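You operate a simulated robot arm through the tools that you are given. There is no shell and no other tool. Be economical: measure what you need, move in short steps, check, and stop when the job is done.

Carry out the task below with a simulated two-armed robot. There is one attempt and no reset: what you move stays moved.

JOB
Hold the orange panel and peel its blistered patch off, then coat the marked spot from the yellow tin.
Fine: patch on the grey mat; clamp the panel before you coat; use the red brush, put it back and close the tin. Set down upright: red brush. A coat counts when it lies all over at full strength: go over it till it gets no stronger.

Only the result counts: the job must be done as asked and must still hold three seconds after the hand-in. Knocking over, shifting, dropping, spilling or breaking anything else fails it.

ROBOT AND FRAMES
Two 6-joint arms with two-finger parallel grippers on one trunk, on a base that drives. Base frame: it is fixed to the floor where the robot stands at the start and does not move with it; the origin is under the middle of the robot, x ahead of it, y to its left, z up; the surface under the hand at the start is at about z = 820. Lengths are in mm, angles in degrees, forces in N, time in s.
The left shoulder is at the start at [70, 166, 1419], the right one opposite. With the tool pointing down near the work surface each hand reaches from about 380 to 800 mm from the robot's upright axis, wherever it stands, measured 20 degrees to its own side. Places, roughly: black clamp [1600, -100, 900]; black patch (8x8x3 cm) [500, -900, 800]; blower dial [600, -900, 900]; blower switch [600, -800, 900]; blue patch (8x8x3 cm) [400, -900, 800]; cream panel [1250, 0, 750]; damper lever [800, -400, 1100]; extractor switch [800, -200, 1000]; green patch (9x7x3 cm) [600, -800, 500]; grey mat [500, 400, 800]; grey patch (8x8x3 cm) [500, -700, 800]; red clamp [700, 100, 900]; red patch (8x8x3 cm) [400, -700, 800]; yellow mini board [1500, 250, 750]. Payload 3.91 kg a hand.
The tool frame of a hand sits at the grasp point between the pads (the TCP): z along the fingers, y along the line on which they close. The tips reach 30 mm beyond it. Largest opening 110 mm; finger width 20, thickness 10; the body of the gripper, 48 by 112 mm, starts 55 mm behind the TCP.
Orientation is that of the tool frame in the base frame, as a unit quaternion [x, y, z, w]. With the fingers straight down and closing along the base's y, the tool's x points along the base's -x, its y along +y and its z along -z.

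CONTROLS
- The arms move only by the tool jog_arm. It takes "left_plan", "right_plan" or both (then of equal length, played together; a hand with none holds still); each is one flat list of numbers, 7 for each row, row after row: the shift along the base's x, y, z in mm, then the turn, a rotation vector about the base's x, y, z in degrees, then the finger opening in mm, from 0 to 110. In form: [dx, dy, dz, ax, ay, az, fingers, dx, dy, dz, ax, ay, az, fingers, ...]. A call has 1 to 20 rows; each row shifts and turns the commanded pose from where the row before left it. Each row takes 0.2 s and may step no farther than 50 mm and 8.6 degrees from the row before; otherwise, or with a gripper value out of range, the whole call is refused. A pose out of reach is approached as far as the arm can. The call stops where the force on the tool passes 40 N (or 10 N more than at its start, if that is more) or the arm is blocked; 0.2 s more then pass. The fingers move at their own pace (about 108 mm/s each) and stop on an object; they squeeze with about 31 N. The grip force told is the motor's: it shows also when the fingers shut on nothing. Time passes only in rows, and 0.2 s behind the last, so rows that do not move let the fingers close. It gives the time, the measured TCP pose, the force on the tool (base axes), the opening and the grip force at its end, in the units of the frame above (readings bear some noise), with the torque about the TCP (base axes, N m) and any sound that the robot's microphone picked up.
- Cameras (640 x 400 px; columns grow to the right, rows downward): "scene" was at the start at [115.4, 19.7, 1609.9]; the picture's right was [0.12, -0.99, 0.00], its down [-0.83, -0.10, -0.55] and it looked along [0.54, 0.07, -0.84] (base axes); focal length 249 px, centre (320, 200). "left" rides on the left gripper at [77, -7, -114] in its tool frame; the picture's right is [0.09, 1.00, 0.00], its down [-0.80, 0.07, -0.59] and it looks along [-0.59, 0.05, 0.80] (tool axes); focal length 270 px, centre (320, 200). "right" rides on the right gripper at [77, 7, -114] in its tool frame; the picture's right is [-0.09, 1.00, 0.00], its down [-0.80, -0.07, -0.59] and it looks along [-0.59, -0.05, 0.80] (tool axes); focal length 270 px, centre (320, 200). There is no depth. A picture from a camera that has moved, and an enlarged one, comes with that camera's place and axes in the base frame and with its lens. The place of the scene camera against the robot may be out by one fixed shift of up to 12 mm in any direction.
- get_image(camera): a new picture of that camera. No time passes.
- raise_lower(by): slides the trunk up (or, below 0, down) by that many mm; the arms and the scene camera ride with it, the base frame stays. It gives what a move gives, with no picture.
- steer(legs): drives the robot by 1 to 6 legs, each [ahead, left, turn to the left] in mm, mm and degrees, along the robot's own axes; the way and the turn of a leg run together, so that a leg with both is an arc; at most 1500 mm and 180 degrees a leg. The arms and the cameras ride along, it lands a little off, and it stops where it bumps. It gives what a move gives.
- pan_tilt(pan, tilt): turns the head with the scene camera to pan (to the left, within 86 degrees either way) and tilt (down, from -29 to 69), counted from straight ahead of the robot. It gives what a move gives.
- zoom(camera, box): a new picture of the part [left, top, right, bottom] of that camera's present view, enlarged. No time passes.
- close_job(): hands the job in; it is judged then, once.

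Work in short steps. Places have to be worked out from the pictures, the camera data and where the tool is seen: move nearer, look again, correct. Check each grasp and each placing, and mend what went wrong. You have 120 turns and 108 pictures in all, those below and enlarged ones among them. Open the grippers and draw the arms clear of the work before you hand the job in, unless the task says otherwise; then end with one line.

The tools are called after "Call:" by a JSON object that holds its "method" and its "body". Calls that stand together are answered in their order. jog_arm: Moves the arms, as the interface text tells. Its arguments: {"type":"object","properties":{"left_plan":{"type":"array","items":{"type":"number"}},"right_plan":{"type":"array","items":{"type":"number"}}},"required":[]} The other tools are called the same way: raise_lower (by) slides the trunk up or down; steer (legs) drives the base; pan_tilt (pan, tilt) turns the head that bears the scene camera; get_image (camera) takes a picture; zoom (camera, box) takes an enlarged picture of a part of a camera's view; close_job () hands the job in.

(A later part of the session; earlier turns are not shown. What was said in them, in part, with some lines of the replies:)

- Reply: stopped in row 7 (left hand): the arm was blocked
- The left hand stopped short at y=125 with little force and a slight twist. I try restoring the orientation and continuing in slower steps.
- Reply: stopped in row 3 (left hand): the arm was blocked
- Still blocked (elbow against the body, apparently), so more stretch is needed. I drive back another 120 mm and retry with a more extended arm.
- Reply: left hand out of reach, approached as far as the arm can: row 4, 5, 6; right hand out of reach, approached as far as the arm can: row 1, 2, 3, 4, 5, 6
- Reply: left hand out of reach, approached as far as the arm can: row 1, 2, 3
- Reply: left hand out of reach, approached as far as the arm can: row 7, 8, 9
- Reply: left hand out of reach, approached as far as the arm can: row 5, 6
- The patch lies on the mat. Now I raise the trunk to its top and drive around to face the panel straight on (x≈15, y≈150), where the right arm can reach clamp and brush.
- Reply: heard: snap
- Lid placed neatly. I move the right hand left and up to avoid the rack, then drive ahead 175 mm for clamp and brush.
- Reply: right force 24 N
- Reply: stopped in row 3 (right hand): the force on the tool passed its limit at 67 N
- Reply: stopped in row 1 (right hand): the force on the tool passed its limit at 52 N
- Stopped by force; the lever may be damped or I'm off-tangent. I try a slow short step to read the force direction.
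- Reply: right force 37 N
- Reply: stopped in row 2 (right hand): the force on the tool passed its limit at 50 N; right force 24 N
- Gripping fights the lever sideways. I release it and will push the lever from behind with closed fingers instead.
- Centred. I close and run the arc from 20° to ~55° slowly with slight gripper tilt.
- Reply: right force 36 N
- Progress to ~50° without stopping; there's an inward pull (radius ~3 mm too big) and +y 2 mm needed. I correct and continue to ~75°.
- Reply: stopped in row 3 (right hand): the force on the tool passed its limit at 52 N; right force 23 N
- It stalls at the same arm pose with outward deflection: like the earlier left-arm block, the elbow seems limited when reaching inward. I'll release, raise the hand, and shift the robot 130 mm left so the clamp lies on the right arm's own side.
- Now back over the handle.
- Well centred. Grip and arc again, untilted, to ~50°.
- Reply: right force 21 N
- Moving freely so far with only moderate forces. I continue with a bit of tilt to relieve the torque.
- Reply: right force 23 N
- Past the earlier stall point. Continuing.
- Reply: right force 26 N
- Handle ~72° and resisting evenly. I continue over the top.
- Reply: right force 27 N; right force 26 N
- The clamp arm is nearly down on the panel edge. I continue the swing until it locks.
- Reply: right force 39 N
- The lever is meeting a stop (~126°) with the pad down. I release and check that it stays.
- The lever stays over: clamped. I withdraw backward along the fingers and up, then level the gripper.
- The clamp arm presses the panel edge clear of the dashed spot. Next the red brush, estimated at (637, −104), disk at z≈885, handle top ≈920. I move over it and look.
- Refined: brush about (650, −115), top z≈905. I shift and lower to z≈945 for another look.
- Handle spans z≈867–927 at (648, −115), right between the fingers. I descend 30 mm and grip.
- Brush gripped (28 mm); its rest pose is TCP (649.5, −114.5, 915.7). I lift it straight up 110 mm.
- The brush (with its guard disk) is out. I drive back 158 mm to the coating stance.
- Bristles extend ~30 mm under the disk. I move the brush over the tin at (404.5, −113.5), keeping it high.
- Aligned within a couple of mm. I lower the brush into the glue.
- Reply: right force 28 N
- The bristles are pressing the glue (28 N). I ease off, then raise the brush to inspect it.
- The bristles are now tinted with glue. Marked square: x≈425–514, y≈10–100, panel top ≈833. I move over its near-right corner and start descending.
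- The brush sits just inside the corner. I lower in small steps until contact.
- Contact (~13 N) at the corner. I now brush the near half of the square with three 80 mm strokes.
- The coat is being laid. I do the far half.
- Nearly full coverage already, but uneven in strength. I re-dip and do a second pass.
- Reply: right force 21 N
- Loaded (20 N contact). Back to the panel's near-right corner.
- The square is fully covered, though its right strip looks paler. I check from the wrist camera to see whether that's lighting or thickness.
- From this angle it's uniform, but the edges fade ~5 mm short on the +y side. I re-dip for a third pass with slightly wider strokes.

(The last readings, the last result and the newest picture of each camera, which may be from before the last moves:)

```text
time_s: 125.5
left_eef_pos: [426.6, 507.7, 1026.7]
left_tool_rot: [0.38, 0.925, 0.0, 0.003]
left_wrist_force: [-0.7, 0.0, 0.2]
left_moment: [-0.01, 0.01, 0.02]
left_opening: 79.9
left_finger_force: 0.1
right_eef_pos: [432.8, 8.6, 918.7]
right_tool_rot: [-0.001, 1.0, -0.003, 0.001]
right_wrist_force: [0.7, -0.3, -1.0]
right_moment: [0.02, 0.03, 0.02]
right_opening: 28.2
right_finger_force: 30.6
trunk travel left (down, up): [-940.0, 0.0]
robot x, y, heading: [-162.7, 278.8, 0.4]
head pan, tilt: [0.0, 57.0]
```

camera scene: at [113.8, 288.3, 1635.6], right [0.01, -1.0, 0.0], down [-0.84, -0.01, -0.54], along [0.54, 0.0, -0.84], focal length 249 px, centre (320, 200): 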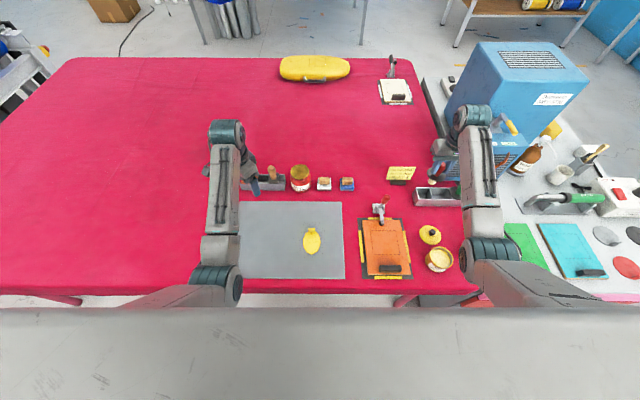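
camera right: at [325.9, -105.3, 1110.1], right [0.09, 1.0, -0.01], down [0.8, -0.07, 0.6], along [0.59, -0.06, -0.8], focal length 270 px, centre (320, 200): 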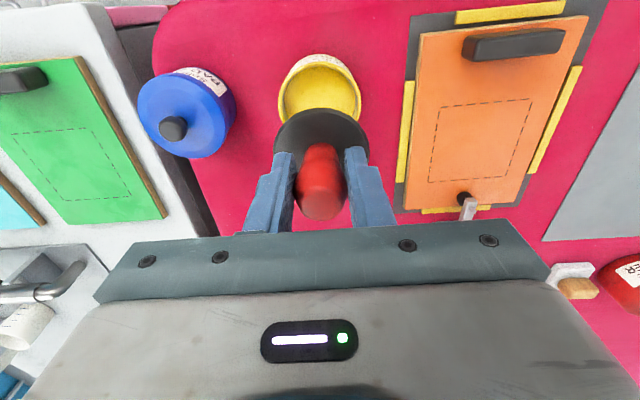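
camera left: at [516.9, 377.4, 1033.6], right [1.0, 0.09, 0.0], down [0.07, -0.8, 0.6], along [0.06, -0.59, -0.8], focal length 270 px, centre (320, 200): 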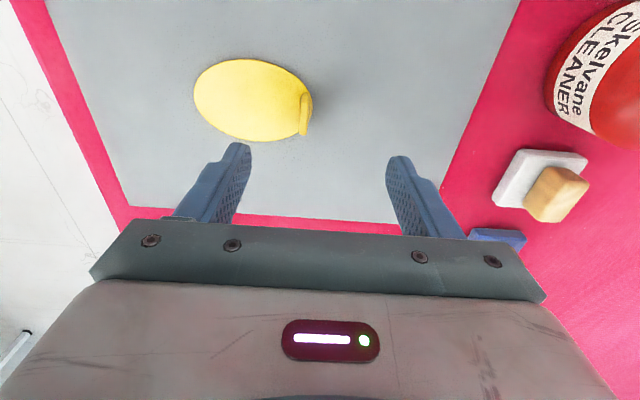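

Call:
{"method": "jog_arm", "body": {"right_plan": [0, 2, -1.5, 0, 0, 0, 5, 0, 0, -1, 0, 0, 0, 5, 0, 18, 0, 0, 0, 0, 5, 0, 18, 0, 0, 0, 0, 5, 0, 18, 0, 0, 0, 0, 5, 0, 18, 0, 0, 0, 0, 5, 0, 18, 0, 0, 0, 0, 5, 13, 0, 0, 0, 0, 0, 5, 0, -18, 0, 0, 0, 0, 5, 0, -18, 0, 0, 0, 0, 5, 0, -18, 0, 0, 0, 0, 5, 0, -18, 0, 0, 0, 0, 5, 0, -18, 0, 0, 0, 0, 5, 14, 0, 0, 0, 0, 0, 5, 0, 18, 0, 0, 0, 0, 5, 0, 18, 0, 0, 0, 0, 5, 0, 18, 0, 0, 0, 0, 5, 0, 18, 0, 0, 0, 0, 5, 0, 18, 0, 0, 0, 0, 5, 14, 0, 0, 0, 0, 0, 5]}}

Call:
{"method": "jog_arm", "body": {"right_plan": [0, -18, 0, 0, 0, 0, 5, 0, -18, 0, 0, 0, 0, 5, 0, -18, 0, 0, 0, 0, 5, 0, -18, 0, 0, 0, 0, 5, 0, -18, 0, 0, 0, 0, 5, 14, 0, 0, 0, 0, 0, 5, 0, 18, 0, 0, 0, 0, 5, 0, 18, 0, 0, 0, 0, 5, 0, 18, 0, 0, 0, 0, 5, 0, 18, 0, 0, 0, 0, 5, 0, 18, 0, 0, 0, 0, 5, 13, 0, 0, 0, 0, 0, 5, 0, -18, 0, 0, 0, 0, 5, 0, -18, 0, 0, 0, 0, 5, 0, -18, 0, 0, 0, 0, 5, 0, -18, 0, 0, 0, 0, 5, 0, -18, 0, 0, 0, 0, 5, 0, 0, 30, 0, 0, 0, 5, 0, -45, 20, 0, 0, 0, 5, 0, -45, 0, 0, 0, 0, 5]}}

Call:
{"method": "zoom", "body": {"camera": "scene", "box": [360, 180, 410, 220]}}

Call:
{"method": "zoom", "body": {"camera": "right", "box": [380, 0, 600, 180]}}

```text
time_s: 129.7
left_eef_pos: [427.7, 509.3, 1025.5]
left_tool_rot: [0.379, 0.925, 0.001, 0.003]
left_wrist_force: [0.2, -0.3, 0.9]
left_moment: [0.02, -0.01, 0.03]
left_opening: 79.9
left_finger_force: 0.0
right_eef_pos: [473.0, 103.2, 916.5]
right_tool_rot: [-0.002, 1.0, -0.003, 0.001]
right_wrist_force: [-4.4, 1.7, 12.8]
right_moment: [0.2, 0.33, 0.05]
right_opening: 28.2
right_finger_force: 31.4
trunk travel left (down, up): [-940.0, 0.0]
robot x, y, heading: [-161.3, 274.2, 0.5]
head pan, tilt: [0.0, 57.0]
```

```text
time_s: 133.9
left_eef_pos: [429.0, 503.8, 1026.7]
left_tool_rot: [0.38, 0.925, 0.002, 0.002]
left_wrist_force: [0.1, -0.4, -0.6]
left_moment: [0.01, -0.01, 0.01]
left_opening: 80.1
left_finger_force: 0.1
right_eef_pos: [500.3, -80.6, 964.3]
right_tool_rot: [-0.001, 1.0, -0.002, 0.001]
right_wrist_force: [-0.4, -0.2, -0.9]
right_moment: [0.06, -0.03, 0.01]
right_opening: 28.1
right_finger_force: 31.2
trunk travel left (down, up): [-940.0, 0.0]
robot x, y, heading: [-163.6, 276.3, 0.6]
head pan, tilt: [0.0, 57.0]
```

```text
10.00 times, centred on (385, 200) of scene
camera zoom: at [-44.7, 282.8, 1635.6], right [0.01, -1.0, 0.0], down [-0.84, -0.01, -0.54], along [0.54, 0.01, -0.84], focal length 2488 px, centre (-330, 200)
```

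zoom: 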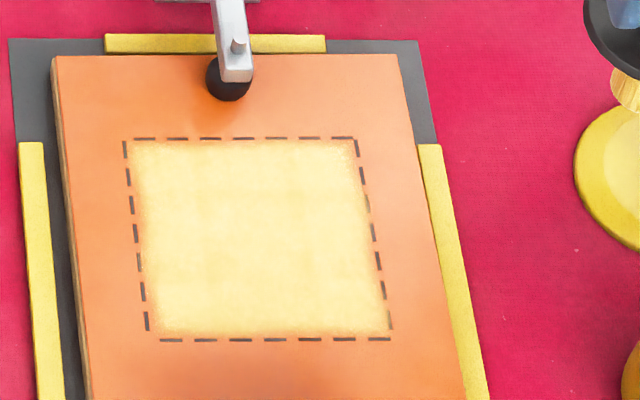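

```text
2.22 times, centred on (490, 90) of right
camera zoom: at [422.8, -74.2, 1078.0], right [0.09, 1.0, 0.0], down [0.8, -0.07, 0.6], along [0.59, -0.05, -0.8], focal length 601 px, centre (-58, 444)
```

zoom: 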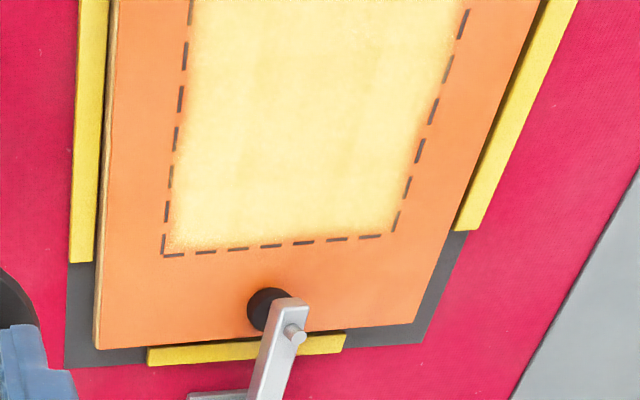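

The whole coat turned paler/denser, so it was still getting stronger. I do a fourth pass: dip first.

Call:
{"method": "jog_arm", "body": {"right_plan": [-32, -11, 6, 0, 0, 0, 5, -32, -11, 6, 0, 0, 0, 5, -31.5, -11, 6, 0, 0, 0, 5, 0, 0, -20, 0, 0, 0, 5, 0, 0, -14, 0, 0, 0, 5, 0, 0, -6, 0, 0, 0, 5, 0, 0, -2, 0, 0, 0, 5, 0, 0, -1.5, 0, 0, 0, 5]}}

```text
time_s: 135.7
left_eef_pos: [428.2, 507.4, 1025.9]
left_tool_rot: [0.379, 0.925, 0.0, 0.004]
left_wrist_force: [0.2, -0.1, -0.6]
left_moment: [0.01, 0.0, 0.0]
left_opening: 79.7
left_finger_force: 0.1
right_eef_pos: [406.0, -112.2, 940.9]
right_tool_rot: [-0.001, 1.0, -0.003, 0.001]
right_wrist_force: [-0.6, -0.2, -0.4]
right_moment: [-0.02, 0.02, 0.0]
right_opening: 28.4
right_finger_force: 31.2
trunk travel left (down, up): [-940.0, 0.0]
robot x, y, heading: [-161.2, 276.5, 0.7]
head pan, tilt: [0.0, 57.0]
```

Call:
{"method": "jog_arm", "body": {"right_plan": [0, 0, -2, 0, 0, 0, 5, 0, 0, -1, 0, 0, 0, 5, 0, 0, 0, 0, 0, 0, 5]}}

```text
time_s: 136.5
left_eef_pos: [427.3, 507.7, 1028.0]
left_tool_rot: [0.38, 0.925, -0.001, 0.004]
left_wrist_force: [0.3, 0.0, -0.5]
left_moment: [0.06, -0.04, 0.0]
left_opening: 79.9
left_finger_force: 0.1
right_eef_pos: [404.6, -110.2, 940.0]
right_tool_rot: [0.0, 1.0, -0.005, 0.004]
right_wrist_force: [3.5, -2.4, 16.4]
right_moment: [-0.13, -0.35, -0.03]
right_opening: 28.1
right_finger_force: 31.1
trunk travel left (down, up): [-940.0, 0.0]
robot x, y, heading: [-159.4, 278.4, 0.7]
head pan, tilt: [0.0, 57.0]
```

Dipped. Travel to the corner and descend to near contact.

Call:
{"method": "jog_arm", "body": {"right_plan": [0, 0, 20, 0, 0, 0, 5, 0, 0, 26, 0, 0, 0, 5, 6.5, 31, 0, 0, 0, 0, 5, 6.5, 31, 0, 0, 0, 0, 5, 6.5, 31, 0, 0, 0, 0, 5, 6.5, 31, 0, 0, 0, 0, 5, 0, 0, -25, 0, 0, 0, 5, 0, 0, -20, 0, 0, 0, 5, 0, 0, -14, 0, 0, 0, 5, 0, 0, -6, 0, 0, 0, 5, 0, 0, -2, 0, 0, 0, 5]}}

```text
time_s: 138.9
left_eef_pos: [428.8, 508.1, 1026.6]
left_tool_rot: [0.379, 0.925, 0.001, 0.003]
left_wrist_force: [-0.3, 0.4, -0.6]
left_moment: [-0.01, -0.01, -0.01]
left_opening: 80.0
left_finger_force: 0.1
right_eef_pos: [430.7, 13.0, 917.4]
right_tool_rot: [0.0, 1.0, -0.004, 0.002]
right_wrist_force: [0.3, 0.5, -0.3]
right_moment: [-0.03, 0.0, -0.03]
right_opening: 28.1
right_finger_force: 31.2
trunk travel left (down, up): [-940.0, 0.0]
robot x, y, heading: [-162.8, 276.6, 0.6]
head pan, tilt: [0.0, 57.0]
```

Call:
{"method": "jog_arm", "body": {"right_plan": [0, -1, -1.5, 0, 0, 0, 5, 0, 0, -1, 0, 0, 0, 5, 0, 18, 0, 0, 0, 0, 5, 0, 18, 0, 0, 0, 0, 5, 0, 18, 0, 0, 0, 0, 5, 0, 18, 0, 0, 0, 0, 5, 0, 18, 0, 0, 0, 0, 5, 13, 0, 0, 0, 0, 0, 5, 0, -18, 0, 0, 0, 0, 5, 0, -18, 0, 0, 0, 0, 5, 0, -18, 0, 0, 0, 0, 5, 0, -18, 0, 0, 0, 0, 5, 0, -18, 0, 0, 0, 0, 5, 14, 0, 0, 0, 0, 0, 5, 0, 18, 0, 0, 0, 0, 5, 0, 18, 0, 0, 0, 0, 5, 0, 18, 0, 0, 0, 0, 5, 0, 18, 0, 0, 0, 0, 5, 0, 18, 0, 0, 0, 0, 5, 14, 0, 0, 0, 0, 0, 5]}}

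Call:
{"method": "jog_arm", "body": {"right_plan": [0, -18, 0, 0, 0, 0, 5, 0, -18, 0, 0, 0, 0, 5, 0, -18, 0, 0, 0, 0, 5, 0, -18, 0, 0, 0, 0, 5, 0, -18, 0, 0, 0, 0, 5, 14, 0, 0, 0, 0, 0, 5, 0, 18, 0, 0, 0, 0, 5, 0, 18, 0, 0, 0, 0, 5, 0, 18, 0, 0, 0, 0, 5, 0, 18, 0, 0, 0, 0, 5, 0, 18, 0, 0, 0, 0, 5, 14, 0, 0, 0, 0, 0, 5, 0, -18, 0, 0, 0, 0, 5, 0, -18, 0, 0, 0, 0, 5, 0, -18, 0, 0, 0, 0, 5, 0, -18, 0, 0, 0, 0, 5, 0, -18, 0, 0, 0, 0, 5, 0, 0, 30, 0, 0, 0, 5, 0, -45, 20, 0, 0, 0, 5, 0, -45, 0, 0, 0, 0, 5]}}

Call:
{"method": "zoom", "body": {"camera": "scene", "box": [360, 180, 410, 220]}}

Call:
{"method": "zoom", "body": {"camera": "right", "box": [380, 0, 600, 180]}}

```text
time_s: 143.1
left_eef_pos: [429.5, 506.8, 1025.8]
left_tool_rot: [0.38, 0.925, 0.0, 0.001]
left_wrist_force: [-0.7, 0.0, 0.5]
left_moment: [-0.04, 0.04, -0.04]
left_opening: 80.1
left_finger_force: 0.1
right_eef_pos: [474.4, 101.6, 914.8]
right_tool_rot: [-0.001, 1.0, -0.002, 0.001]
right_wrist_force: [-0.1, 0.0, 1.3]
right_moment: [0.01, 0.02, -0.02]
right_opening: 28.1
right_finger_force: 30.8
trunk travel left (down, up): [-940.0, 0.0]
robot x, y, heading: [-161.0, 272.9, 0.5]
head pan, tilt: [0.0, 57.0]
```

```text
time_s: 147.3
left_eef_pos: [429.8, 505.8, 1027.0]
left_tool_rot: [0.379, 0.925, 0.001, 0.003]
left_wrist_force: [0.1, -0.1, 0.6]
left_moment: [0.03, -0.01, -0.01]
left_opening: 80.0
left_finger_force: 0.1
right_eef_pos: [499.8, -80.5, 963.6]
right_tool_rot: [-0.002, 1.0, -0.002, 0.001]
right_wrist_force: [-0.1, -0.5, -0.4]
right_moment: [0.03, 0.03, -0.01]
right_opening: 28.1
right_finger_force: 31.2
trunk travel left (down, up): [-940.0, 0.0]
robot x, y, heading: [-162.3, 272.5, 0.4]
head pan, tilt: [0.0, 57.0]
```

```text
10.00 times, centred on (385, 200) of scene
camera zoom: at [-44.7, 282.8, 1635.6], right [0.01, -1.0, 0.0], down [-0.84, -0.01, -0.54], along [0.54, 0.01, -0.84], focal length 2488 px, centre (-330, 200)
```

zoom: 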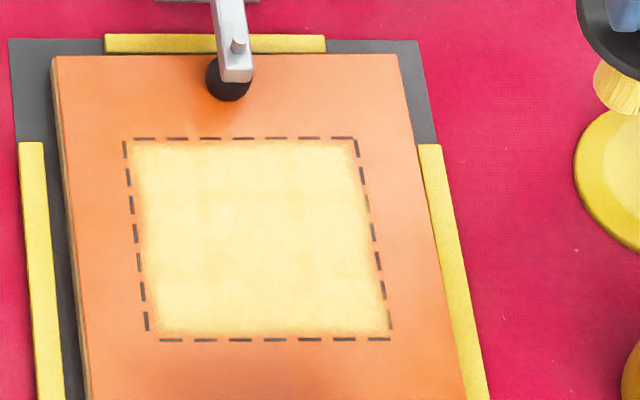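

```text
2.22 times, centred on (490, 90) of right
camera zoom: at [421.8, -73.6, 1077.7], right [0.09, 1.0, 0.0], down [0.8, -0.07, 0.6], along [0.59, -0.05, -0.8], focal length 601 px, centre (-58, 444)
```

zoom: 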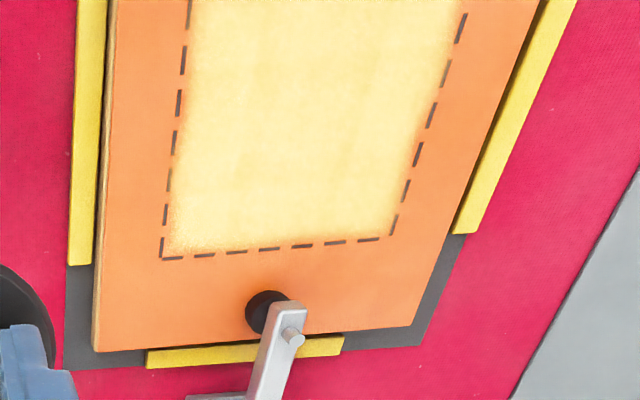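

No visible change, but contact in that pass was light (≈1 N), so to be certain I do one more pass with firm contact. Dip again.

Call:
{"method": "jog_arm", "body": {"right_plan": [-32, -11, 6, 0, 0, 0, 5, -32, -11, 6, 0, 0, 0, 5, -31, -11, 6, 0, 0, 0, 5, 0, 0, -20, 0, 0, 0, 5, 0, 0, -14, 0, 0, 0, 5, 0, 0, -6, 0, 0, 0, 5, 0, 0, -3, 0, 0, 0, 5, 0, 0, -2, 0, 0, 0, 5, 0, 0, -1, 0, 0, 0, 5, 0, 0, 0, 0, 0, 0, 5]}}

```text
time_s: 149.5
left_eef_pos: [427.9, 508.4, 1027.0]
left_tool_rot: [0.38, 0.925, 0.001, 0.002]
left_wrist_force: [-0.6, -0.5, 0.1]
left_moment: [0.0, 0.02, 0.01]
left_opening: 80.0
left_finger_force: 0.0
right_eef_pos: [404.4, -110.9, 937.5]
right_tool_rot: [0.0, 1.0, -0.004, 0.002]
right_wrist_force: [0.8, -1.3, 11.0]
right_moment: [-0.07, -0.25, 0.01]
right_opening: 28.1
right_finger_force: 31.0
trunk travel left (down, up): [-940.0, 0.0]
robot x, y, heading: [-159.7, 275.4, 0.6]
head pan, tilt: [0.0, 57.0]
```

Call:
{"method": "jog_arm", "body": {"right_plan": [0, 0, 20, 0, 0, 0, 5, 0, 0, 26, 0, 0, 0, 5, 6.5, 31, 0, 0, 0, 0, 5, 6.5, 31, 0, 0, 0, 0, 5, 6.5, 31, 0, 0, 0, 0, 5, 6.5, 31, 0, 0, 0, 0, 5, 0, 0, -25, 0, 0, 0, 5, 0, 0, -20, 0, 0, 0, 5, 0, 0, -14, 0, 0, 0, 5, 0, 0, -6, 0, 0, 0, 5, 0, 0, -3, 0, 0, 0, 5, 0, 0, -1.5, 0, 0, 0, 5]}}

```text
time_s: 152.1
left_eef_pos: [427.8, 508.4, 1026.0]
left_tool_rot: [0.379, 0.925, 0.0, 0.002]
left_wrist_force: [-0.5, -1.1, 1.4]
left_moment: [0.0, -0.03, 0.0]
left_opening: 80.1
left_finger_force: 0.0
right_eef_pos: [430.6, 13.6, 914.6]
right_tool_rot: [-0.001, 1.0, -0.004, 0.002]
right_wrist_force: [-1.2, -1.1, 5.0]
right_moment: [-0.1, -0.05, -0.01]
right_opening: 27.9
right_finger_force: 31.0
trunk travel left (down, up): [-940.0, 0.0]
robot x, y, heading: [-161.2, 274.1, 0.6]
head pan, tilt: [0.0, 57.0]
```

Contact 5 N; I press 1 mm more and stroke the whole square again.

Call:
{"method": "jog_arm", "body": {"right_plan": [0, -1, -1, 0, 0, 0, 5, 0, 18, 0, 0, 0, 0, 5, 0, 18, 0, 0, 0, 0, 5, 0, 18, 0, 0, 0, 0, 5, 0, 18, 0, 0, 0, 0, 5, 0, 18, 0, 0, 0, 0, 5, 13, 0, 0, 0, 0, 0, 5, 0, -18, 0, 0, 0, 0, 5, 0, -18, 0, 0, 0, 0, 5, 0, -18, 0, 0, 0, 0, 5, 0, -18, 0, 0, 0, 0, 5, 0, -18, 0, 0, 0, 0, 5, 14, 0, 0, 0, 0, 0, 5, 0, 18, 0, 0, 0, 0, 5, 0, 18, 0, 0, 0, 0, 5, 0, 18, 0, 0, 0, 0, 5, 0, 18, 0, 0, 0, 0, 5, 0, 18, 0, 0, 0, 0, 5, 14, 0, -0.5, 0, 0, 0, 5]}}

Call:
{"method": "jog_arm", "body": {"right_plan": [0, -18, 0, 0, 0, 0, 5, 0, -18, 0, 0, 0, 0, 5, 0, -18, 0, 0, 0, 0, 5, 0, -18, 0, 0, 0, 0, 5, 0, -18, 0, 0, 0, 0, 5, 14, 0, 0, 0, 0, 0, 5, 0, 18, 0, 0, 0, 0, 5, 0, 18, 0, 0, 0, 0, 5, 0, 18, 0, 0, 0, 0, 5, 0, 18, 0, 0, 0, 0, 5, 0, 18, 0, 0, 0, 0, 5, 14, 0, 0, 0, 0, 0, 5, 0, -18, 0, 0, 0, 0, 5, 0, -18, 0, 0, 0, 0, 5, 0, -18, 0, 0, 0, 0, 5, 0, -18, 0, 0, 0, 0, 5, 0, -18, 0, 0, 0, 0, 5]}}

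Call:
{"method": "jog_arm", "body": {"right_plan": [0, 0, 30, 0, 0, 0, 5, 0, -45, 20, 0, 0, 0, 5, 0, -45, 20, 0, 0, 0, 5, 0, -35, 30, 0, 0, 0, 5]}}

Call:
{"method": "zoom", "body": {"camera": "scene", "box": [360, 180, 410, 220]}}

Call:
{"method": "zoom", "body": {"camera": "scene", "box": [340, 140, 480, 250]}}

```text
time_s: 156.1
left_eef_pos: [427.3, 507.5, 1026.8]
left_tool_rot: [0.38, 0.925, 0.0, 0.004]
left_wrist_force: [0.2, 0.7, 0.2]
left_moment: [-0.02, -0.01, -0.03]
left_opening: 79.9
left_finger_force: 0.0
right_eef_pos: [472.5, 103.4, 912.3]
right_tool_rot: [-0.001, 1.0, -0.003, 0.001]
right_wrist_force: [-1.8, 2.5, 6.8]
right_moment: [0.18, 0.06, 0.0]
right_opening: 28.0
right_finger_force: 30.9
trunk travel left (down, up): [-940.0, 0.0]
robot x, y, heading: [-161.8, 277.2, 0.6]
head pan, tilt: [0.0, 57.0]
```

```text
time_s: 159.7
left_eef_pos: [427.1, 507.2, 1025.9]
left_tool_rot: [0.379, 0.925, 0.0, 0.003]
left_wrist_force: [0.4, 0.1, -0.5]
left_moment: [0.0, 0.01, 0.0]
left_opening: 80.0
left_finger_force: 0.1
right_eef_pos: [500.0, 12.1, 912.0]
right_tool_rot: [-0.001, 1.0, -0.002, 0.002]
right_wrist_force: [-0.7, 1.7, 6.5]
right_moment: [0.11, -0.04, -0.02]
right_opening: 28.1
right_finger_force: 30.8
trunk travel left (down, up): [-940.0, 0.0]
robot x, y, heading: [-159.4, 275.8, 0.3]
head pan, tilt: [0.0, 57.0]
```

```text
time_s: 160.7
left_eef_pos: [428.8, 507.6, 1026.4]
left_tool_rot: [0.379, 0.925, 0.002, 0.003]
left_wrist_force: [0.1, 0.1, -0.2]
left_moment: [0.0, 0.01, 0.05]
left_opening: 80.1
left_finger_force: 0.1
right_eef_pos: [500.4, -114.3, 1011.8]
right_tool_rot: [-0.001, 1.0, -0.003, 0.001]
right_wrist_force: [0.4, -0.1, -0.5]
right_moment: [-0.01, -0.02, -0.02]
right_opening: 27.8
right_finger_force: 30.6
trunk travel left (down, up): [-940.0, 0.0]
robot x, y, heading: [-161.8, 273.3, 0.7]
head pan, tilt: [0.0, 57.0]
```

```text
10.00 times, centred on (385, 200) of scene
camera zoom: at [-45.2, 286.6, 1635.6], right [0.01, -1.0, 0.0], down [-0.84, -0.01, -0.54], along [0.54, 0.01, -0.84], focal length 2488 px, centre (-330, 200)
```

zoom: 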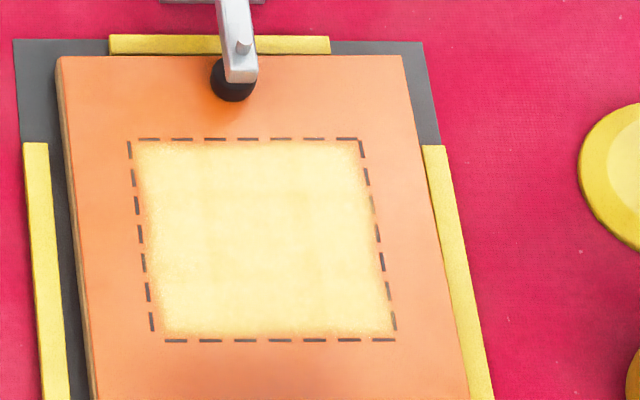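

```text
3.64 times, centred on (410, 195) of scene
camera zoom: at [-45.2, 286.6, 1635.6], right [0.01, -1.0, 0.0], down [-0.84, -0.01, -0.54], along [0.54, 0.01, -0.84], focal length 905 px, centre (-7, 218)
```

zoom: 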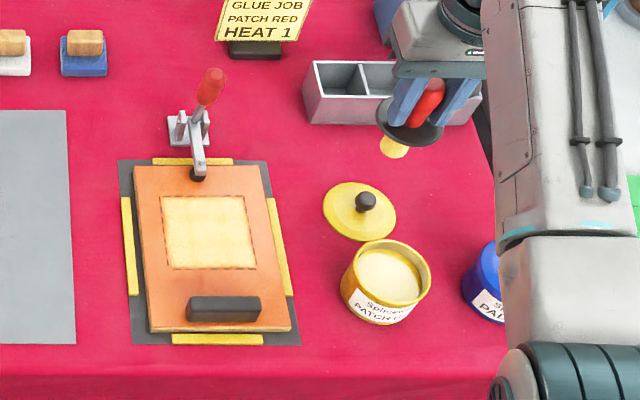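

No further change: the coat is saturated. Now I return the brush: raise a bit and drive ahead 155 mm.

Call:
{"method": "jog_arm", "body": {"right_plan": [0, 0, 20, 0, 0, 0, 5]}}

Call:
{"method": "steer", "body": {"legs": [[155, 0, 0]]}}

Call:
{"method": "get_image", "body": {"camera": "right"}}

Call:
{"method": "zoom", "body": {"camera": "scene", "box": [380, 140, 480, 220]}}

```text
time_s: 161.1
left_eef_pos: [428.9, 508.0, 1025.7]
left_tool_rot: [0.379, 0.925, 0.0, 0.003]
left_wrist_force: [-0.8, 0.0, -0.2]
left_moment: [0.02, 0.02, 0.03]
left_opening: 80.0
left_finger_force: 0.1
right_eef_pos: [500.0, -113.8, 1031.1]
right_tool_rot: [-0.001, 1.0, -0.003, 0.001]
right_wrist_force: [-0.4, -0.3, -0.1]
right_moment: [0.03, -0.02, -0.04]
right_opening: 28.2
right_finger_force: 31.1
trunk travel left (down, up): [-940.0, 0.0]
robot x, y, heading: [-158.1, 273.4, 0.8]
head pan, tilt: [0.0, 57.0]
```

```text
time_s: 162.5
left_eef_pos: [580.3, 508.9, 1027.9]
left_tool_rot: [0.379, 0.925, 0.002, 0.004]
left_wrist_force: [-0.5, -0.2, 0.0]
left_moment: [-0.02, -0.02, 0.02]
left_opening: 79.8
left_finger_force: 0.1
right_eef_pos: [652.4, -111.4, 1032.3]
right_tool_rot: [-0.001, 1.0, -0.004, 0.002]
right_wrist_force: [-0.4, 1.2, -0.1]
right_moment: [0.02, 0.02, 0.02]
right_opening: 28.2
right_finger_force: 31.0
trunk travel left (down, up): [-940.0, 0.0]
robot x, y, heading: [-3.7, 277.2, 0.6]
head pan, tilt: [0.0, 57.0]
```

```text
22 pictures are left
camera right: at [573.8, -104.1, 1147.1], right [0.09, 1.0, -0.01], down [0.8, -0.07, 0.6], along [0.6, -0.06, -0.8], focal length 270 px, centre (320, 200)
```

right: 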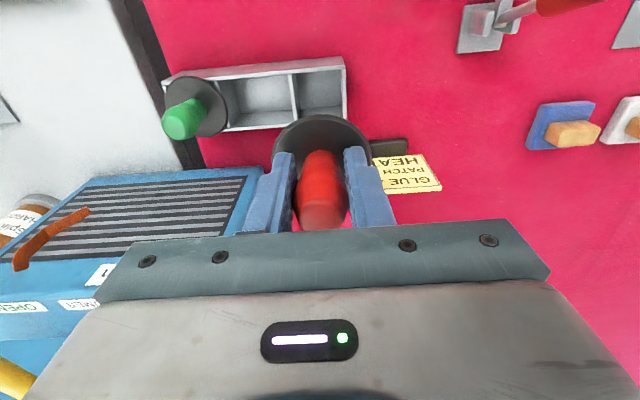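

```text
5.00 times, centred on (430, 180) of scene
camera zoom: at [105.2, 288.4, 1636.0], right [0.01, -1.0, 0.0], down [-0.84, -0.01, -0.55], along [0.55, 0.0, -0.84], focal length 1244 px, centre (-230, 300)
```

zoom: 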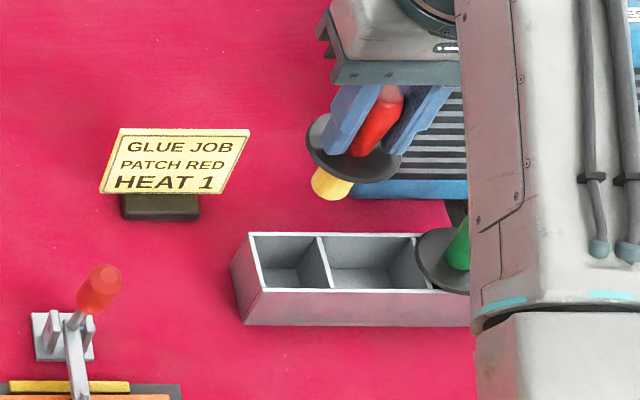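

Compared to the earlier view from the rest line I'm ~3–4 mm too far in x and +y. I correct and descend to just above the cell.

Call:
{"method": "jog_arm", "body": {"right_plan": [-3, -3.5, -20, 0, 0, 0, 5, 0, 0, -30, 0, 0, 0, 5, 0, 0, -28, 0, 0, 0, 5, 0, 0, 0, 0, 0, 0, 5]}}

Call:
{"method": "get_image", "body": {"camera": "right"}}

Call:
{"method": "zoom", "body": {"camera": "scene", "box": [380, 140, 480, 220]}}

```text
time_s: 163.5
left_eef_pos: [583.7, 510.6, 1026.9]
left_tool_rot: [0.379, 0.925, 0.001, 0.002]
left_wrist_force: [0.4, 0.1, 0.3]
left_moment: [0.04, 0.02, 0.0]
left_opening: 80.3
left_finger_force: 0.0
right_eef_pos: [652.8, -114.9, 953.5]
right_tool_rot: [-0.002, 1.0, -0.004, 0.001]
right_wrist_force: [0.1, 0.9, -0.8]
right_moment: [0.0, 0.03, 0.0]
right_opening: 28.0
right_finger_force: 31.0
trunk travel left (down, up): [-940.0, 0.0]
robot x, y, heading: [-7.3, 273.2, 0.6]
head pan, tilt: [0.0, 57.0]
```

```text
20 pictures are left
camera right: at [574.0, -107.5, 1066.4], right [0.09, 1.0, -0.01], down [0.8, -0.07, 0.6], along [0.59, -0.06, -0.8], focal length 270 px, centre (320, 200)
```

right: 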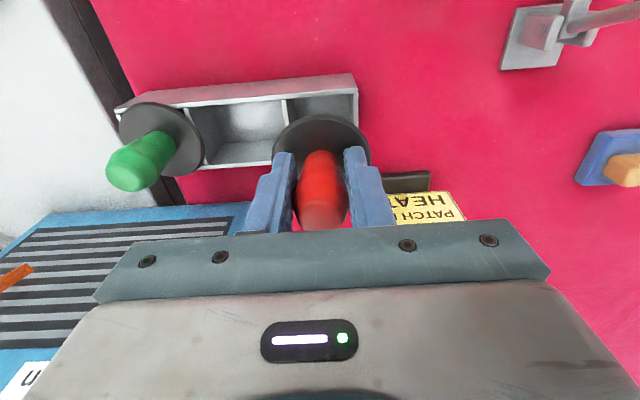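

```text
5.00 times, centred on (430, 180) of scene
camera zoom: at [109.3, 288.3, 1635.6], right [0.01, -1.0, 0.0], down [-0.84, -0.01, -0.54], along [0.54, 0.01, -0.84], focal length 1244 px, centre (-230, 300)
```

zoom: 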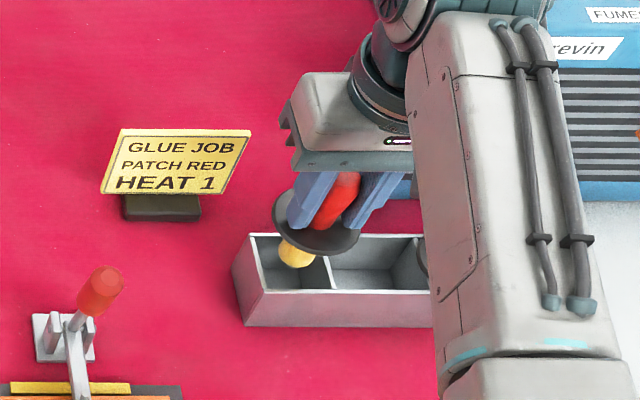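

The bristles are centred over the brush's own cell. I lower with a −2 mm x trim until the disk seats.

Call:
{"method": "jog_arm", "body": {"right_plan": [-2, -1, -15, 0, 0, 0, 5, 0, 0, -12, 0, 0, 0, 5, 0, 0, -7, 0, 0, 0, 5, 0, 0, -4, 0, 0, 0, 5]}}

Call:
{"method": "zoom", "body": {"camera": "scene", "box": [380, 140, 480, 220]}}

```text
time_s: 164.5
left_eef_pos: [582.2, 508.6, 1026.1]
left_tool_rot: [0.379, 0.925, 0.001, 0.002]
left_wrist_force: [0.9, -0.4, 0.3]
left_moment: [0.0, 0.01, 0.01]
left_opening: 80.1
left_finger_force: 0.0
right_eef_pos: [649.4, -115.9, 915.6]
right_tool_rot: [-0.001, 1.0, -0.004, 0.001]
right_wrist_force: [-0.5, 0.8, -0.6]
right_moment: [0.05, -0.02, -0.03]
right_opening: 27.8
right_finger_force: 30.6
trunk travel left (down, up): [-940.0, 0.0]
robot x, y, heading: [-7.8, 278.6, 0.5]
head pan, tilt: [0.0, 57.0]
```

```text
5.00 times, centred on (430, 180) of scene
camera zoom: at [109.6, 288.4, 1635.6], right [0.01, -1.0, 0.0], down [-0.84, -0.01, -0.54], along [0.54, 0.01, -0.84], focal length 1244 px, centre (-230, 300)
```

zoom: 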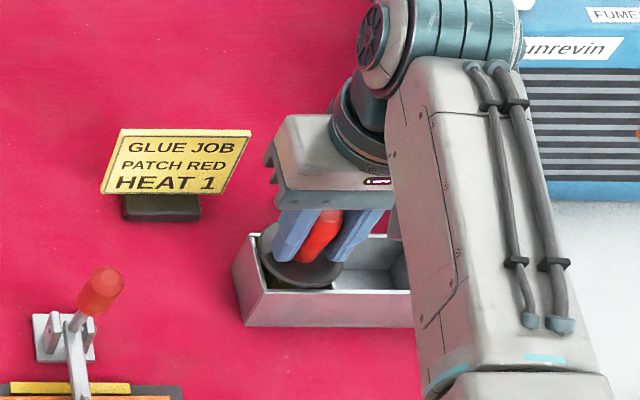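

Nearly seated. I lower in 1.5 mm steps.

Call:
{"method": "jog_arm", "body": {"right_plan": [0, 0, -2, 0, 0, 0, 5, 0, 0, -2, 0, 0, 0, 5, 0, 0, -1.5, 0, 0, 0, 5]}}

```text
time_s: 165.3
left_eef_pos: [582.8, 508.3, 1026.1]
left_tool_rot: [0.379, 0.925, 0.001, 0.004]
left_wrist_force: [0.6, 0.0, 0.3]
left_moment: [0.02, 0.0, 0.01]
left_opening: 80.1
left_finger_force: 0.1
right_eef_pos: [648.9, -116.4, 910.3]
right_tool_rot: [0.0, 1.0, -0.005, 0.001]
right_wrist_force: [0.7, 0.7, -1.1]
right_moment: [-0.01, 0.02, -0.01]
right_opening: 27.8
right_finger_force: 30.6
trunk travel left (down, up): [-940.0, 0.0]
robot x, y, heading: [-3.1, 282.8, 0.5]
head pan, tilt: [0.0, 57.0]
```

Call:
{"method": "jog_arm", "body": {"right_plan": [0, 0, -1.5, 0, 0, 0, 5, 0, 0, -1.5, 0, 0, 0, 5]}}

```text
time_s: 165.9
left_eef_pos: [584.0, 508.7, 1025.6]
left_tool_rot: [0.378, 0.926, 0.001, 0.003]
left_wrist_force: [0.5, 0.9, -1.4]
left_moment: [-0.01, -0.03, 0.02]
left_opening: 80.0
left_finger_force: 0.2
right_eef_pos: [650.2, -116.1, 907.1]
right_tool_rot: [0.0, 1.0, -0.003, 0.001]
right_wrist_force: [0.2, 0.0, -1.3]
right_moment: [0.04, 0.0, 0.0]
right_opening: 28.3
right_finger_force: 30.7
trunk travel left (down, up): [-940.0, 0.0]
robot x, y, heading: [-8.0, 279.0, 0.5]
head pan, tilt: [0.0, 57.0]
```

Call:
{"method": "jog_arm", "body": {"right_plan": [0, 0, -1, 0, 0, 0, 5, 0, 0, -1, 0, 0, 0, 5]}}

Call:
{"method": "get_image", "body": {"camera": "right"}}

```text
time_s: 166.5
left_eef_pos: [582.4, 509.7, 1026.5]
left_tool_rot: [0.378, 0.926, 0.001, 0.003]
left_wrist_force: [0.9, 0.8, 0.9]
left_moment: [-0.03, 0.01, 0.0]
left_opening: 80.0
left_finger_force: 0.1
right_eef_pos: [649.8, -115.0, 906.1]
right_tool_rot: [-0.001, 1.0, -0.004, 0.002]
right_wrist_force: [1.0, -0.3, 4.9]
right_moment: [-0.11, -0.2, 0.01]
right_opening: 28.0
right_finger_force: 31.2
trunk travel left (down, up): [-940.0, 0.0]
robot x, y, heading: [-7.4, 279.7, 0.6]
head pan, tilt: [0.0, 57.0]
```

```text
17 pictures are left
camera right: at [571.4, -108.5, 1020.2], right [0.09, 1.0, -0.01], down [0.8, -0.06, 0.6], along [0.6, -0.06, -0.8], focal length 270 px, centre (320, 200)
```

right: 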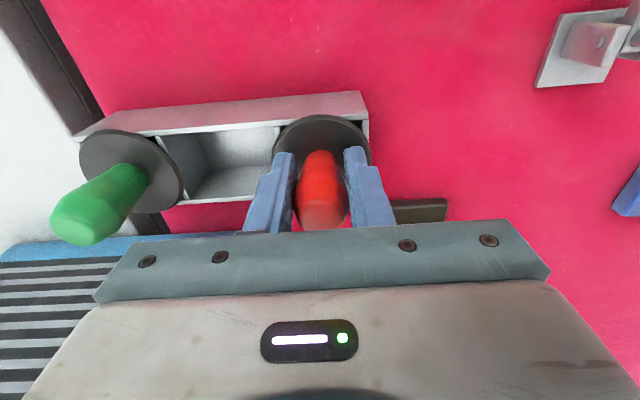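

Seated (contact 5 N) in its cell as before. I open and rise.

Call:
{"method": "jog_arm", "body": {"right_plan": [0, 0, 0, 0, 0, 0, 45, 0, 0, 0, 0, 0, 0, 60, 0, 0, 20, 0, 0, 0, 60, 0, 0, 40, 0, 0, 0, 60, 0, 0, 45, 0, 0, 0, 60]}}

Call:
{"method": "get_image", "body": {"camera": "right"}}

```text
time_s: 167.7
left_eef_pos: [583.0, 509.0, 1026.5]
left_tool_rot: [0.378, 0.926, 0.001, 0.003]
left_wrist_force: [0.6, -0.4, -0.5]
left_moment: [-0.01, -0.02, 0.03]
left_opening: 80.2
left_finger_force: 0.0
right_eef_pos: [650.3, -115.5, 1010.7]
right_tool_rot: [-0.001, 1.0, -0.004, 0.001]
right_wrist_force: [-0.3, 0.2, 0.1]
right_moment: [0.0, -0.02, 0.01]
right_opening: 59.8
right_finger_force: 0.0
trunk travel left (down, up): [-940.0, 0.0]
robot x, y, heading: [-8.4, 275.4, 0.4]
head pan, tilt: [0.0, 57.0]
```

```text
16 pictures are left
camera right: at [571.3, -108.9, 1123.7], right [0.09, 1.0, -0.01], down [0.8, -0.07, 0.6], along [0.59, -0.06, -0.8], focal length 270 px, centre (320, 200)
```

right: 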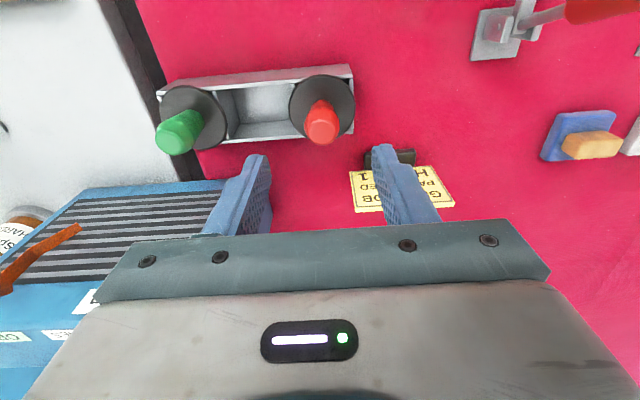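

The red brush stands upright in its cell. I drive back 150 mm to the lid.

Call:
{"method": "steer", "body": {"legs": [[-150, 0, 0]]}}

Call:
{"method": "jog_arm", "body": {"right_plan": [3, -2, -30, 0, 0, 0, 60, 2, -1, -30, 0, 0, 0, 60]}}

Call:
{"method": "get_image", "body": {"camera": "right"}}

```text
time_s: 169.1
left_eef_pos: [436.1, 508.1, 1024.8]
left_tool_rot: [0.378, 0.926, 0.001, 0.002]
left_wrist_force: [-0.4, -0.6, -0.7]
left_moment: [-0.04, 0.04, -0.02]
left_opening: 80.0
left_finger_force: 0.1
right_eef_pos: [503.5, -117.9, 1007.6]
right_tool_rot: [-0.001, 1.0, -0.003, 0.0]
right_wrist_force: [-0.5, 0.1, 0.2]
right_moment: [0.0, 0.0, -0.01]
right_opening: 60.0
right_finger_force: 0.0
trunk travel left (down, up): [-940.0, 0.0]
robot x, y, heading: [-155.6, 273.7, 0.4]
head pan, tilt: [0.0, 57.0]
```

```text
time_s: 169.7
left_eef_pos: [436.2, 507.4, 1025.2]
left_tool_rot: [0.379, 0.926, 0.0, 0.002]
left_wrist_force: [-0.1, -0.9, 0.1]
left_moment: [0.0, 0.04, -0.02]
left_opening: 80.1
left_finger_force: 0.0
right_eef_pos: [506.8, -121.1, 948.7]
right_tool_rot: [-0.001, 1.0, -0.004, 0.001]
right_wrist_force: [0.4, -0.3, -0.4]
right_moment: [-0.01, 0.02, 0.03]
right_opening: 59.9
right_finger_force: 0.0
trunk travel left (down, up): [-940.0, 0.0]
robot x, y, heading: [-153.5, 276.0, 0.5]
head pan, tilt: [0.0, 57.0]
```

```text
15 pictures are left
camera right: at [429.1, -113.3, 1061.9], right [0.09, 1.0, -0.01], down [0.8, -0.07, 0.6], along [0.59, -0.06, -0.8], focal length 270 px, centre (320, 200)
```

right: 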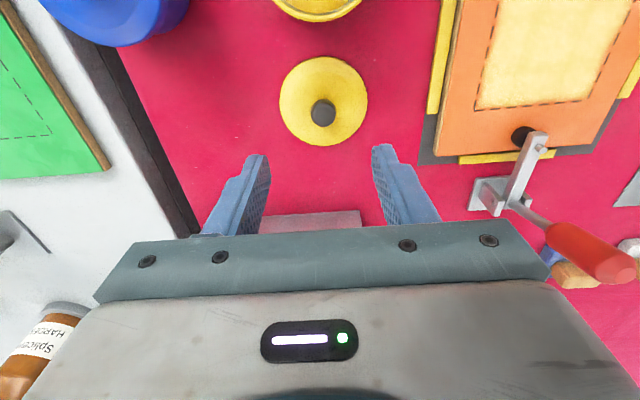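

Knob at ≈(504, −119). I trim, descend to z≈858 and grip.

Call:
{"method": "jog_arm", "body": {"right_plan": [-2, 1.5, -30, 0, 0, 0, 60, 0, 0, -30, 0, 0, 0, 60, 0, 0, -20, 0, 0, 0, 60, 0, 0, -10, 0, 0, 0, 60, 0, 0, 0, 0, 0, 0, 10, 0, 0, 0, 0, 0, 0, 10, 0, 0, 0, 0, 0, 0, 10]}}

Call:
{"method": "get_image", "body": {"camera": "right"}}

```text
time_s: 171.3
left_eef_pos: [433.5, 509.5, 1026.5]
left_tool_rot: [0.379, 0.925, 0.001, 0.003]
left_wrist_force: [-1.3, 0.2, 0.0]
left_moment: [0.03, 0.02, 0.0]
left_opening: 79.8
left_finger_force: 0.1
right_eef_pos: [504.5, -118.7, 858.0]
right_tool_rot: [0.0, 1.0, -0.004, 0.001]
right_wrist_force: [1.0, 0.9, 0.1]
right_moment: [-0.01, -0.05, 0.02]
right_opening: 19.7
right_finger_force: 30.7
trunk travel left (down, up): [-940.0, 0.0]
robot x, y, heading: [-154.8, 278.0, 0.4]
head pan, tilt: [0.0, 57.0]
```

```text
14 pictures are left
camera right: at [425.8, -112.2, 973.1], right [0.09, 1.0, -0.01], down [0.8, -0.07, 0.6], along [0.59, -0.06, -0.8], focal length 270 px, centre (320, 200)
```

right: 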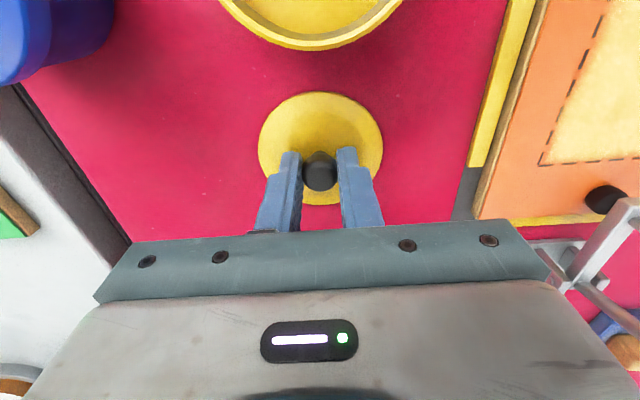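

Knob gripped. I lift and carry the lid over the tin, then look.

Call:
{"method": "jog_arm", "body": {"right_plan": [0, 0, 20, 0, 0, 0, 10, 0, 0, 40, 0, 0, 0, 10, 0, 0, 45, 0, 0, 0, 10, -25, 1.2, 0, 0, 0, 0, 10, -25, 1.3, 0, 0, 0, 0, 10, -25, 1.2, 0, 0, 0, 0, 10, -25, 1.3, 0, 0, 0, 0, 10, 0, 0, 0, 0, 0, 0, 10]}}

Call:
{"method": "get_image", "body": {"camera": "right"}}

Call:
{"method": "zoom", "body": {"camera": "scene", "box": [350, 150, 450, 230]}}

```text
time_s: 173.1
left_eef_pos: [433.6, 508.3, 1025.9]
left_tool_rot: [0.378, 0.926, 0.001, 0.003]
left_wrist_force: [-0.5, 1.1, 0.4]
left_moment: [0.01, 0.01, 0.02]
left_opening: 79.9
left_finger_force: 0.0
right_eef_pos: [404.6, -115.7, 964.9]
right_tool_rot: [-0.001, 1.0, -0.004, 0.001]
right_wrist_force: [-0.5, -0.8, -0.6]
right_moment: [-0.03, 0.0, 0.01]
right_opening: 19.8
right_finger_force: 30.8
trunk travel left (down, up): [-940.0, 0.0]
robot x, y, heading: [-155.3, 276.6, 0.7]
head pan, tilt: [0.0, 57.0]
```

```text
13 pictures are left
camera right: at [326.1, -107.5, 1078.2], right [0.09, 1.0, -0.01], down [0.8, -0.07, 0.6], along [0.59, -0.06, -0.8], focal length 270 px, centre (320, 200)
```

right: 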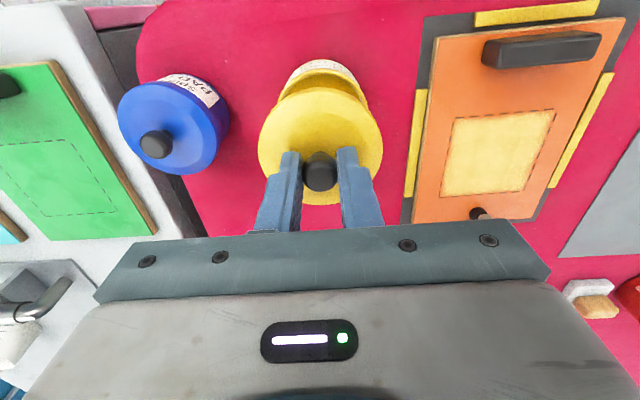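

```text
5.00 times, centred on (400, 190) of scene
camera zoom: at [-39.2, 287.2, 1635.6], right [0.01, -1.0, 0.0], down [-0.84, -0.01, -0.54], along [0.54, 0.0, -0.84], focal length 1244 px, centre (-80, 250)
```

zoom: 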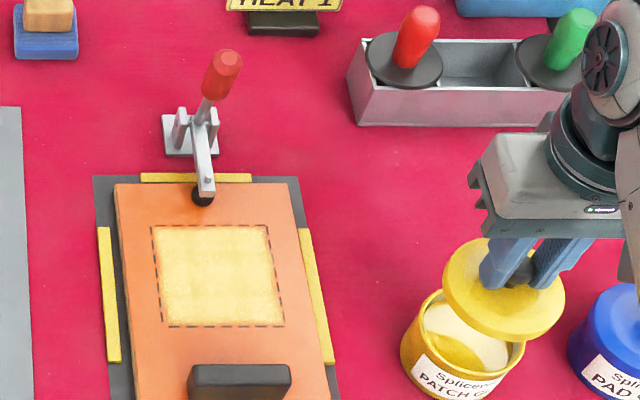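

The lid is nearly over the tin; comparing with the view at lift-off it should go ~2.5 mm to +y. I trim and lower to just above the rim.

Call:
{"method": "jog_arm", "body": {"right_plan": [0, 2.5, -25, 0, 0, 0, 10, 0, 0, -15, 0, 0, 0, 10, 0, 0, -8, 0, 0, 0, 10, 0, 0, 0, 0, 0, 0, 10]}}

Call:
{"method": "get_image", "body": {"camera": "right"}}

Call:
{"method": "zoom", "body": {"camera": "scene", "box": [400, 170, 470, 240]}}

```text
time_s: 174.1
left_eef_pos: [433.7, 507.9, 1025.2]
left_tool_rot: [0.379, 0.925, 0.0, 0.003]
left_wrist_force: [-0.2, 0.7, 0.1]
left_moment: [0.0, 0.05, 0.01]
left_opening: 80.0
left_finger_force: 0.1
right_eef_pos: [403.9, -111.6, 916.0]
right_tool_rot: [-0.001, 1.0, -0.003, 0.001]
right_wrist_force: [0.4, -0.1, 0.5]
right_moment: [0.01, -0.02, 0.01]
right_opening: 19.5
right_finger_force: 31.0
trunk travel left (down, up): [-940.0, 0.0]
robot x, y, heading: [-155.5, 275.4, 0.7]
head pan, tilt: [0.0, 57.0]
```

```text
11 pictures are left
camera right: at [325.8, -104.6, 1030.0], right [0.09, 1.0, -0.01], down [0.8, -0.07, 0.6], along [0.59, -0.06, -0.8], focal length 270 px, centre (320, 200)
```

right: 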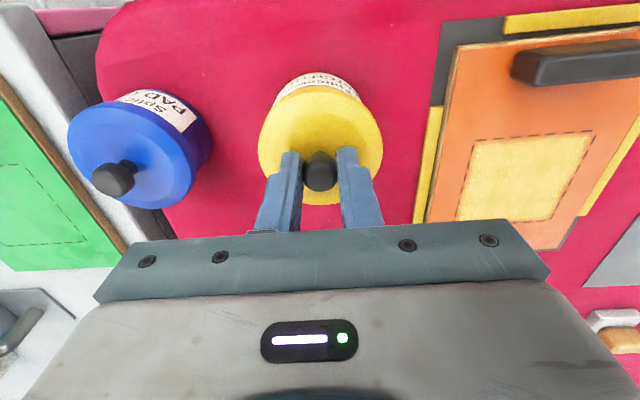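

```text
5.71 times, centred on (435, 205) of scene
camera zoom: at [-39.8, 287.1, 1635.6], right [0.01, -1.0, 0.0], down [-0.84, -0.01, -0.54], along [0.54, 0.0, -0.84], focal length 1422 px, centre (-337, 171)
```

zoom: 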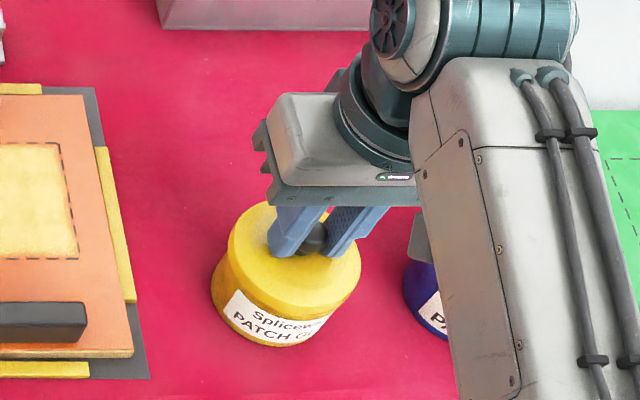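

Matches the pre-removal view. I lower and press the lid on in small steps.

Call:
{"method": "jog_arm", "body": {"right_plan": [0, 0, -4, 0, 0, 0, 10, 0, 0, -3, 0, 0, 0, 10, 0, 0, -2, 0, 0, 0, 10, 0, 0, -1.5, 0, 0, 0, 10]}}

```text
time_s: 175.1
left_eef_pos: [432.5, 507.9, 1027.4]
left_tool_rot: [0.379, 0.925, 0.0, 0.004]
left_wrist_force: [0.1, -0.4, 0.3]
left_moment: [-0.02, 0.0, -0.01]
left_opening: 80.3
left_finger_force: 0.2
right_eef_pos: [403.4, -112.6, 907.1]
right_tool_rot: [-0.001, 1.0, -0.004, 0.002]
right_wrist_force: [-1.5, -7.3, 12.1]
right_moment: [-0.11, -0.03, -0.02]
right_opening: 19.2
right_finger_force: 31.0
trunk travel left (down, up): [-940.0, 0.0]
robot x, y, heading: [-154.4, 272.7, 0.5]
head pan, tilt: [0.0, 57.0]
heard: snap
```

A snap: the lid is on. I release, rise, and check.

Call:
{"method": "jog_arm", "body": {"right_plan": [0, 0, 0, 0, 0, 0, 40, 0, 0, 0, 0, 0, 0, 60, 0, 0, 20, 0, 0, 0, 60, 0, 0, 40, 0, 0, 0, 60, 30, -20, 30, 0, 0, 0, 60, 30, -20, 20, 0, 0, 0, 60, 30, -20, 0, 0, 0, 0, 60]}}

Call:
{"method": "zoom", "body": {"camera": "scene", "box": [250, 150, 450, 260]}}

Call:
{"method": "get_image", "body": {"camera": "right"}}

```text
time_s: 176.7
left_eef_pos: [435.3, 508.4, 1026.9]
left_tool_rot: [0.378, 0.926, 0.0, 0.002]
left_wrist_force: [-0.3, -0.5, 0.1]
left_moment: [0.01, 0.0, -0.04]
left_opening: 80.1
left_finger_force: 0.1
right_eef_pos: [496.3, -171.4, 1015.4]
right_tool_rot: [-0.001, 1.0, -0.002, 0.001]
right_wrist_force: [0.8, -1.4, -0.8]
right_moment: [0.03, -0.01, 0.01]
right_opening: 60.2
right_finger_force: 0.1
trunk travel left (down, up): [-940.0, 0.0]
robot x, y, heading: [-155.5, 276.0, 0.4]
head pan, tilt: [0.0, 57.0]
```

```text
3.20 times, centred on (350, 205) of scene
camera zoom: at [-38.6, 287.2, 1635.5], right [0.01, -1.0, 0.0], down [-0.84, -0.01, -0.54], along [0.54, 0.0, -0.84], focal length 796 px, centre (224, 184)
```

zoom: 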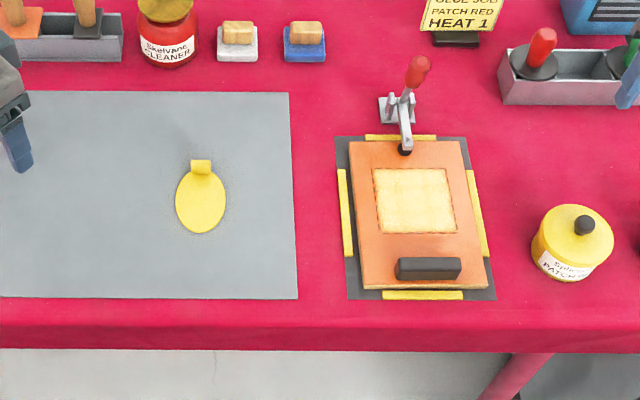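

```text
8 pictures are left
camera right: at [417.9, -165.0, 1128.7], right [0.09, 1.0, -0.01], down [0.8, -0.07, 0.6], along [0.59, -0.06, -0.8], focal length 270 px, centre (320, 200)
```

right: 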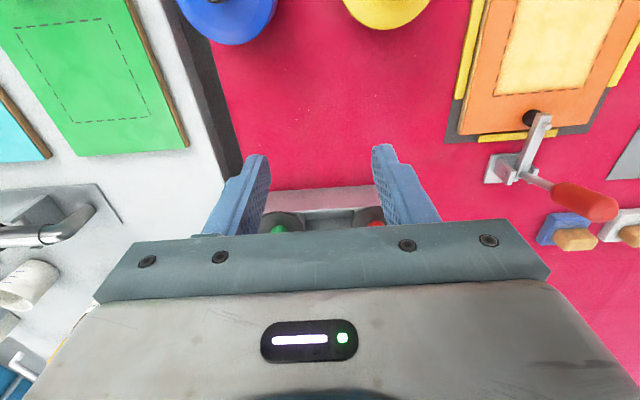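

Everything checks out: patch on the mat, panel clamped and coated, brush upright, tin closed. I back the robot and its arms clear of the work and hand in.

Call:
{"method": "steer", "body": {"legs": [[-300, 0, 0]]}}

Call:
{"method": "get_image", "body": {"camera": "scene"}}

```text
time_s: 178.7
left_eef_pos: [133.2, 507.2, 1025.1]
left_tool_rot: [0.378, 0.926, 0.001, 0.001]
left_wrist_force: [-0.4, 0.7, 0.0]
left_moment: [0.0, 0.03, 0.0]
left_opening: 80.1
left_finger_force: 0.1
right_eef_pos: [197.5, -173.2, 1013.4]
right_tool_rot: [-0.003, 1.0, -0.003, -0.001]
right_wrist_force: [-0.7, -0.8, 0.2]
right_moment: [0.02, -0.03, -0.02]
right_opening: 60.0
right_finger_force: 0.1
trunk travel left (down, up): [-940.0, 0.0]
robot x, y, heading: [-459.7, 266.7, 0.9]
head pan, tilt: [0.0, 57.0]
```

```text
7 pictures are left
camera scene: at [-338.7, 284.4, 1635.3], right [0.01, -1.0, 0.0], down [-0.84, -0.01, -0.54], along [0.54, 0.01, -0.84], focal length 249 px, centre (320, 200)
```

scene: 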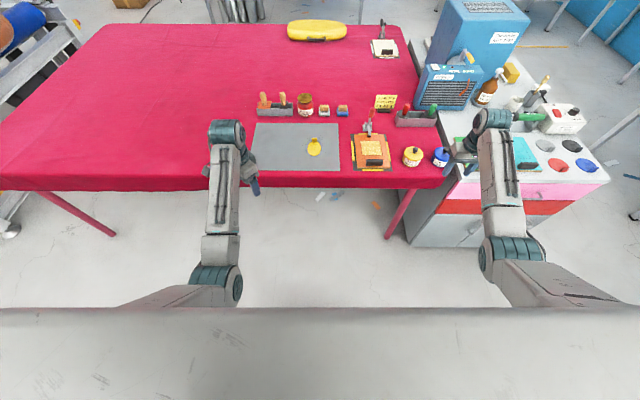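

The arms are clear and the scene is stable, so I hand the job in.

Call:
{"method": "close_job", "body": {}}

```text
The job is handed in.
```

I peeled the blistered patch off the orange panel and laid it on the grey mat, clamped the panel, then coated the marked spot from the yellow tin until it got no stronger. The red brush is back upright in its holder, the tin's lid is snapped shut, and I handed the job in.
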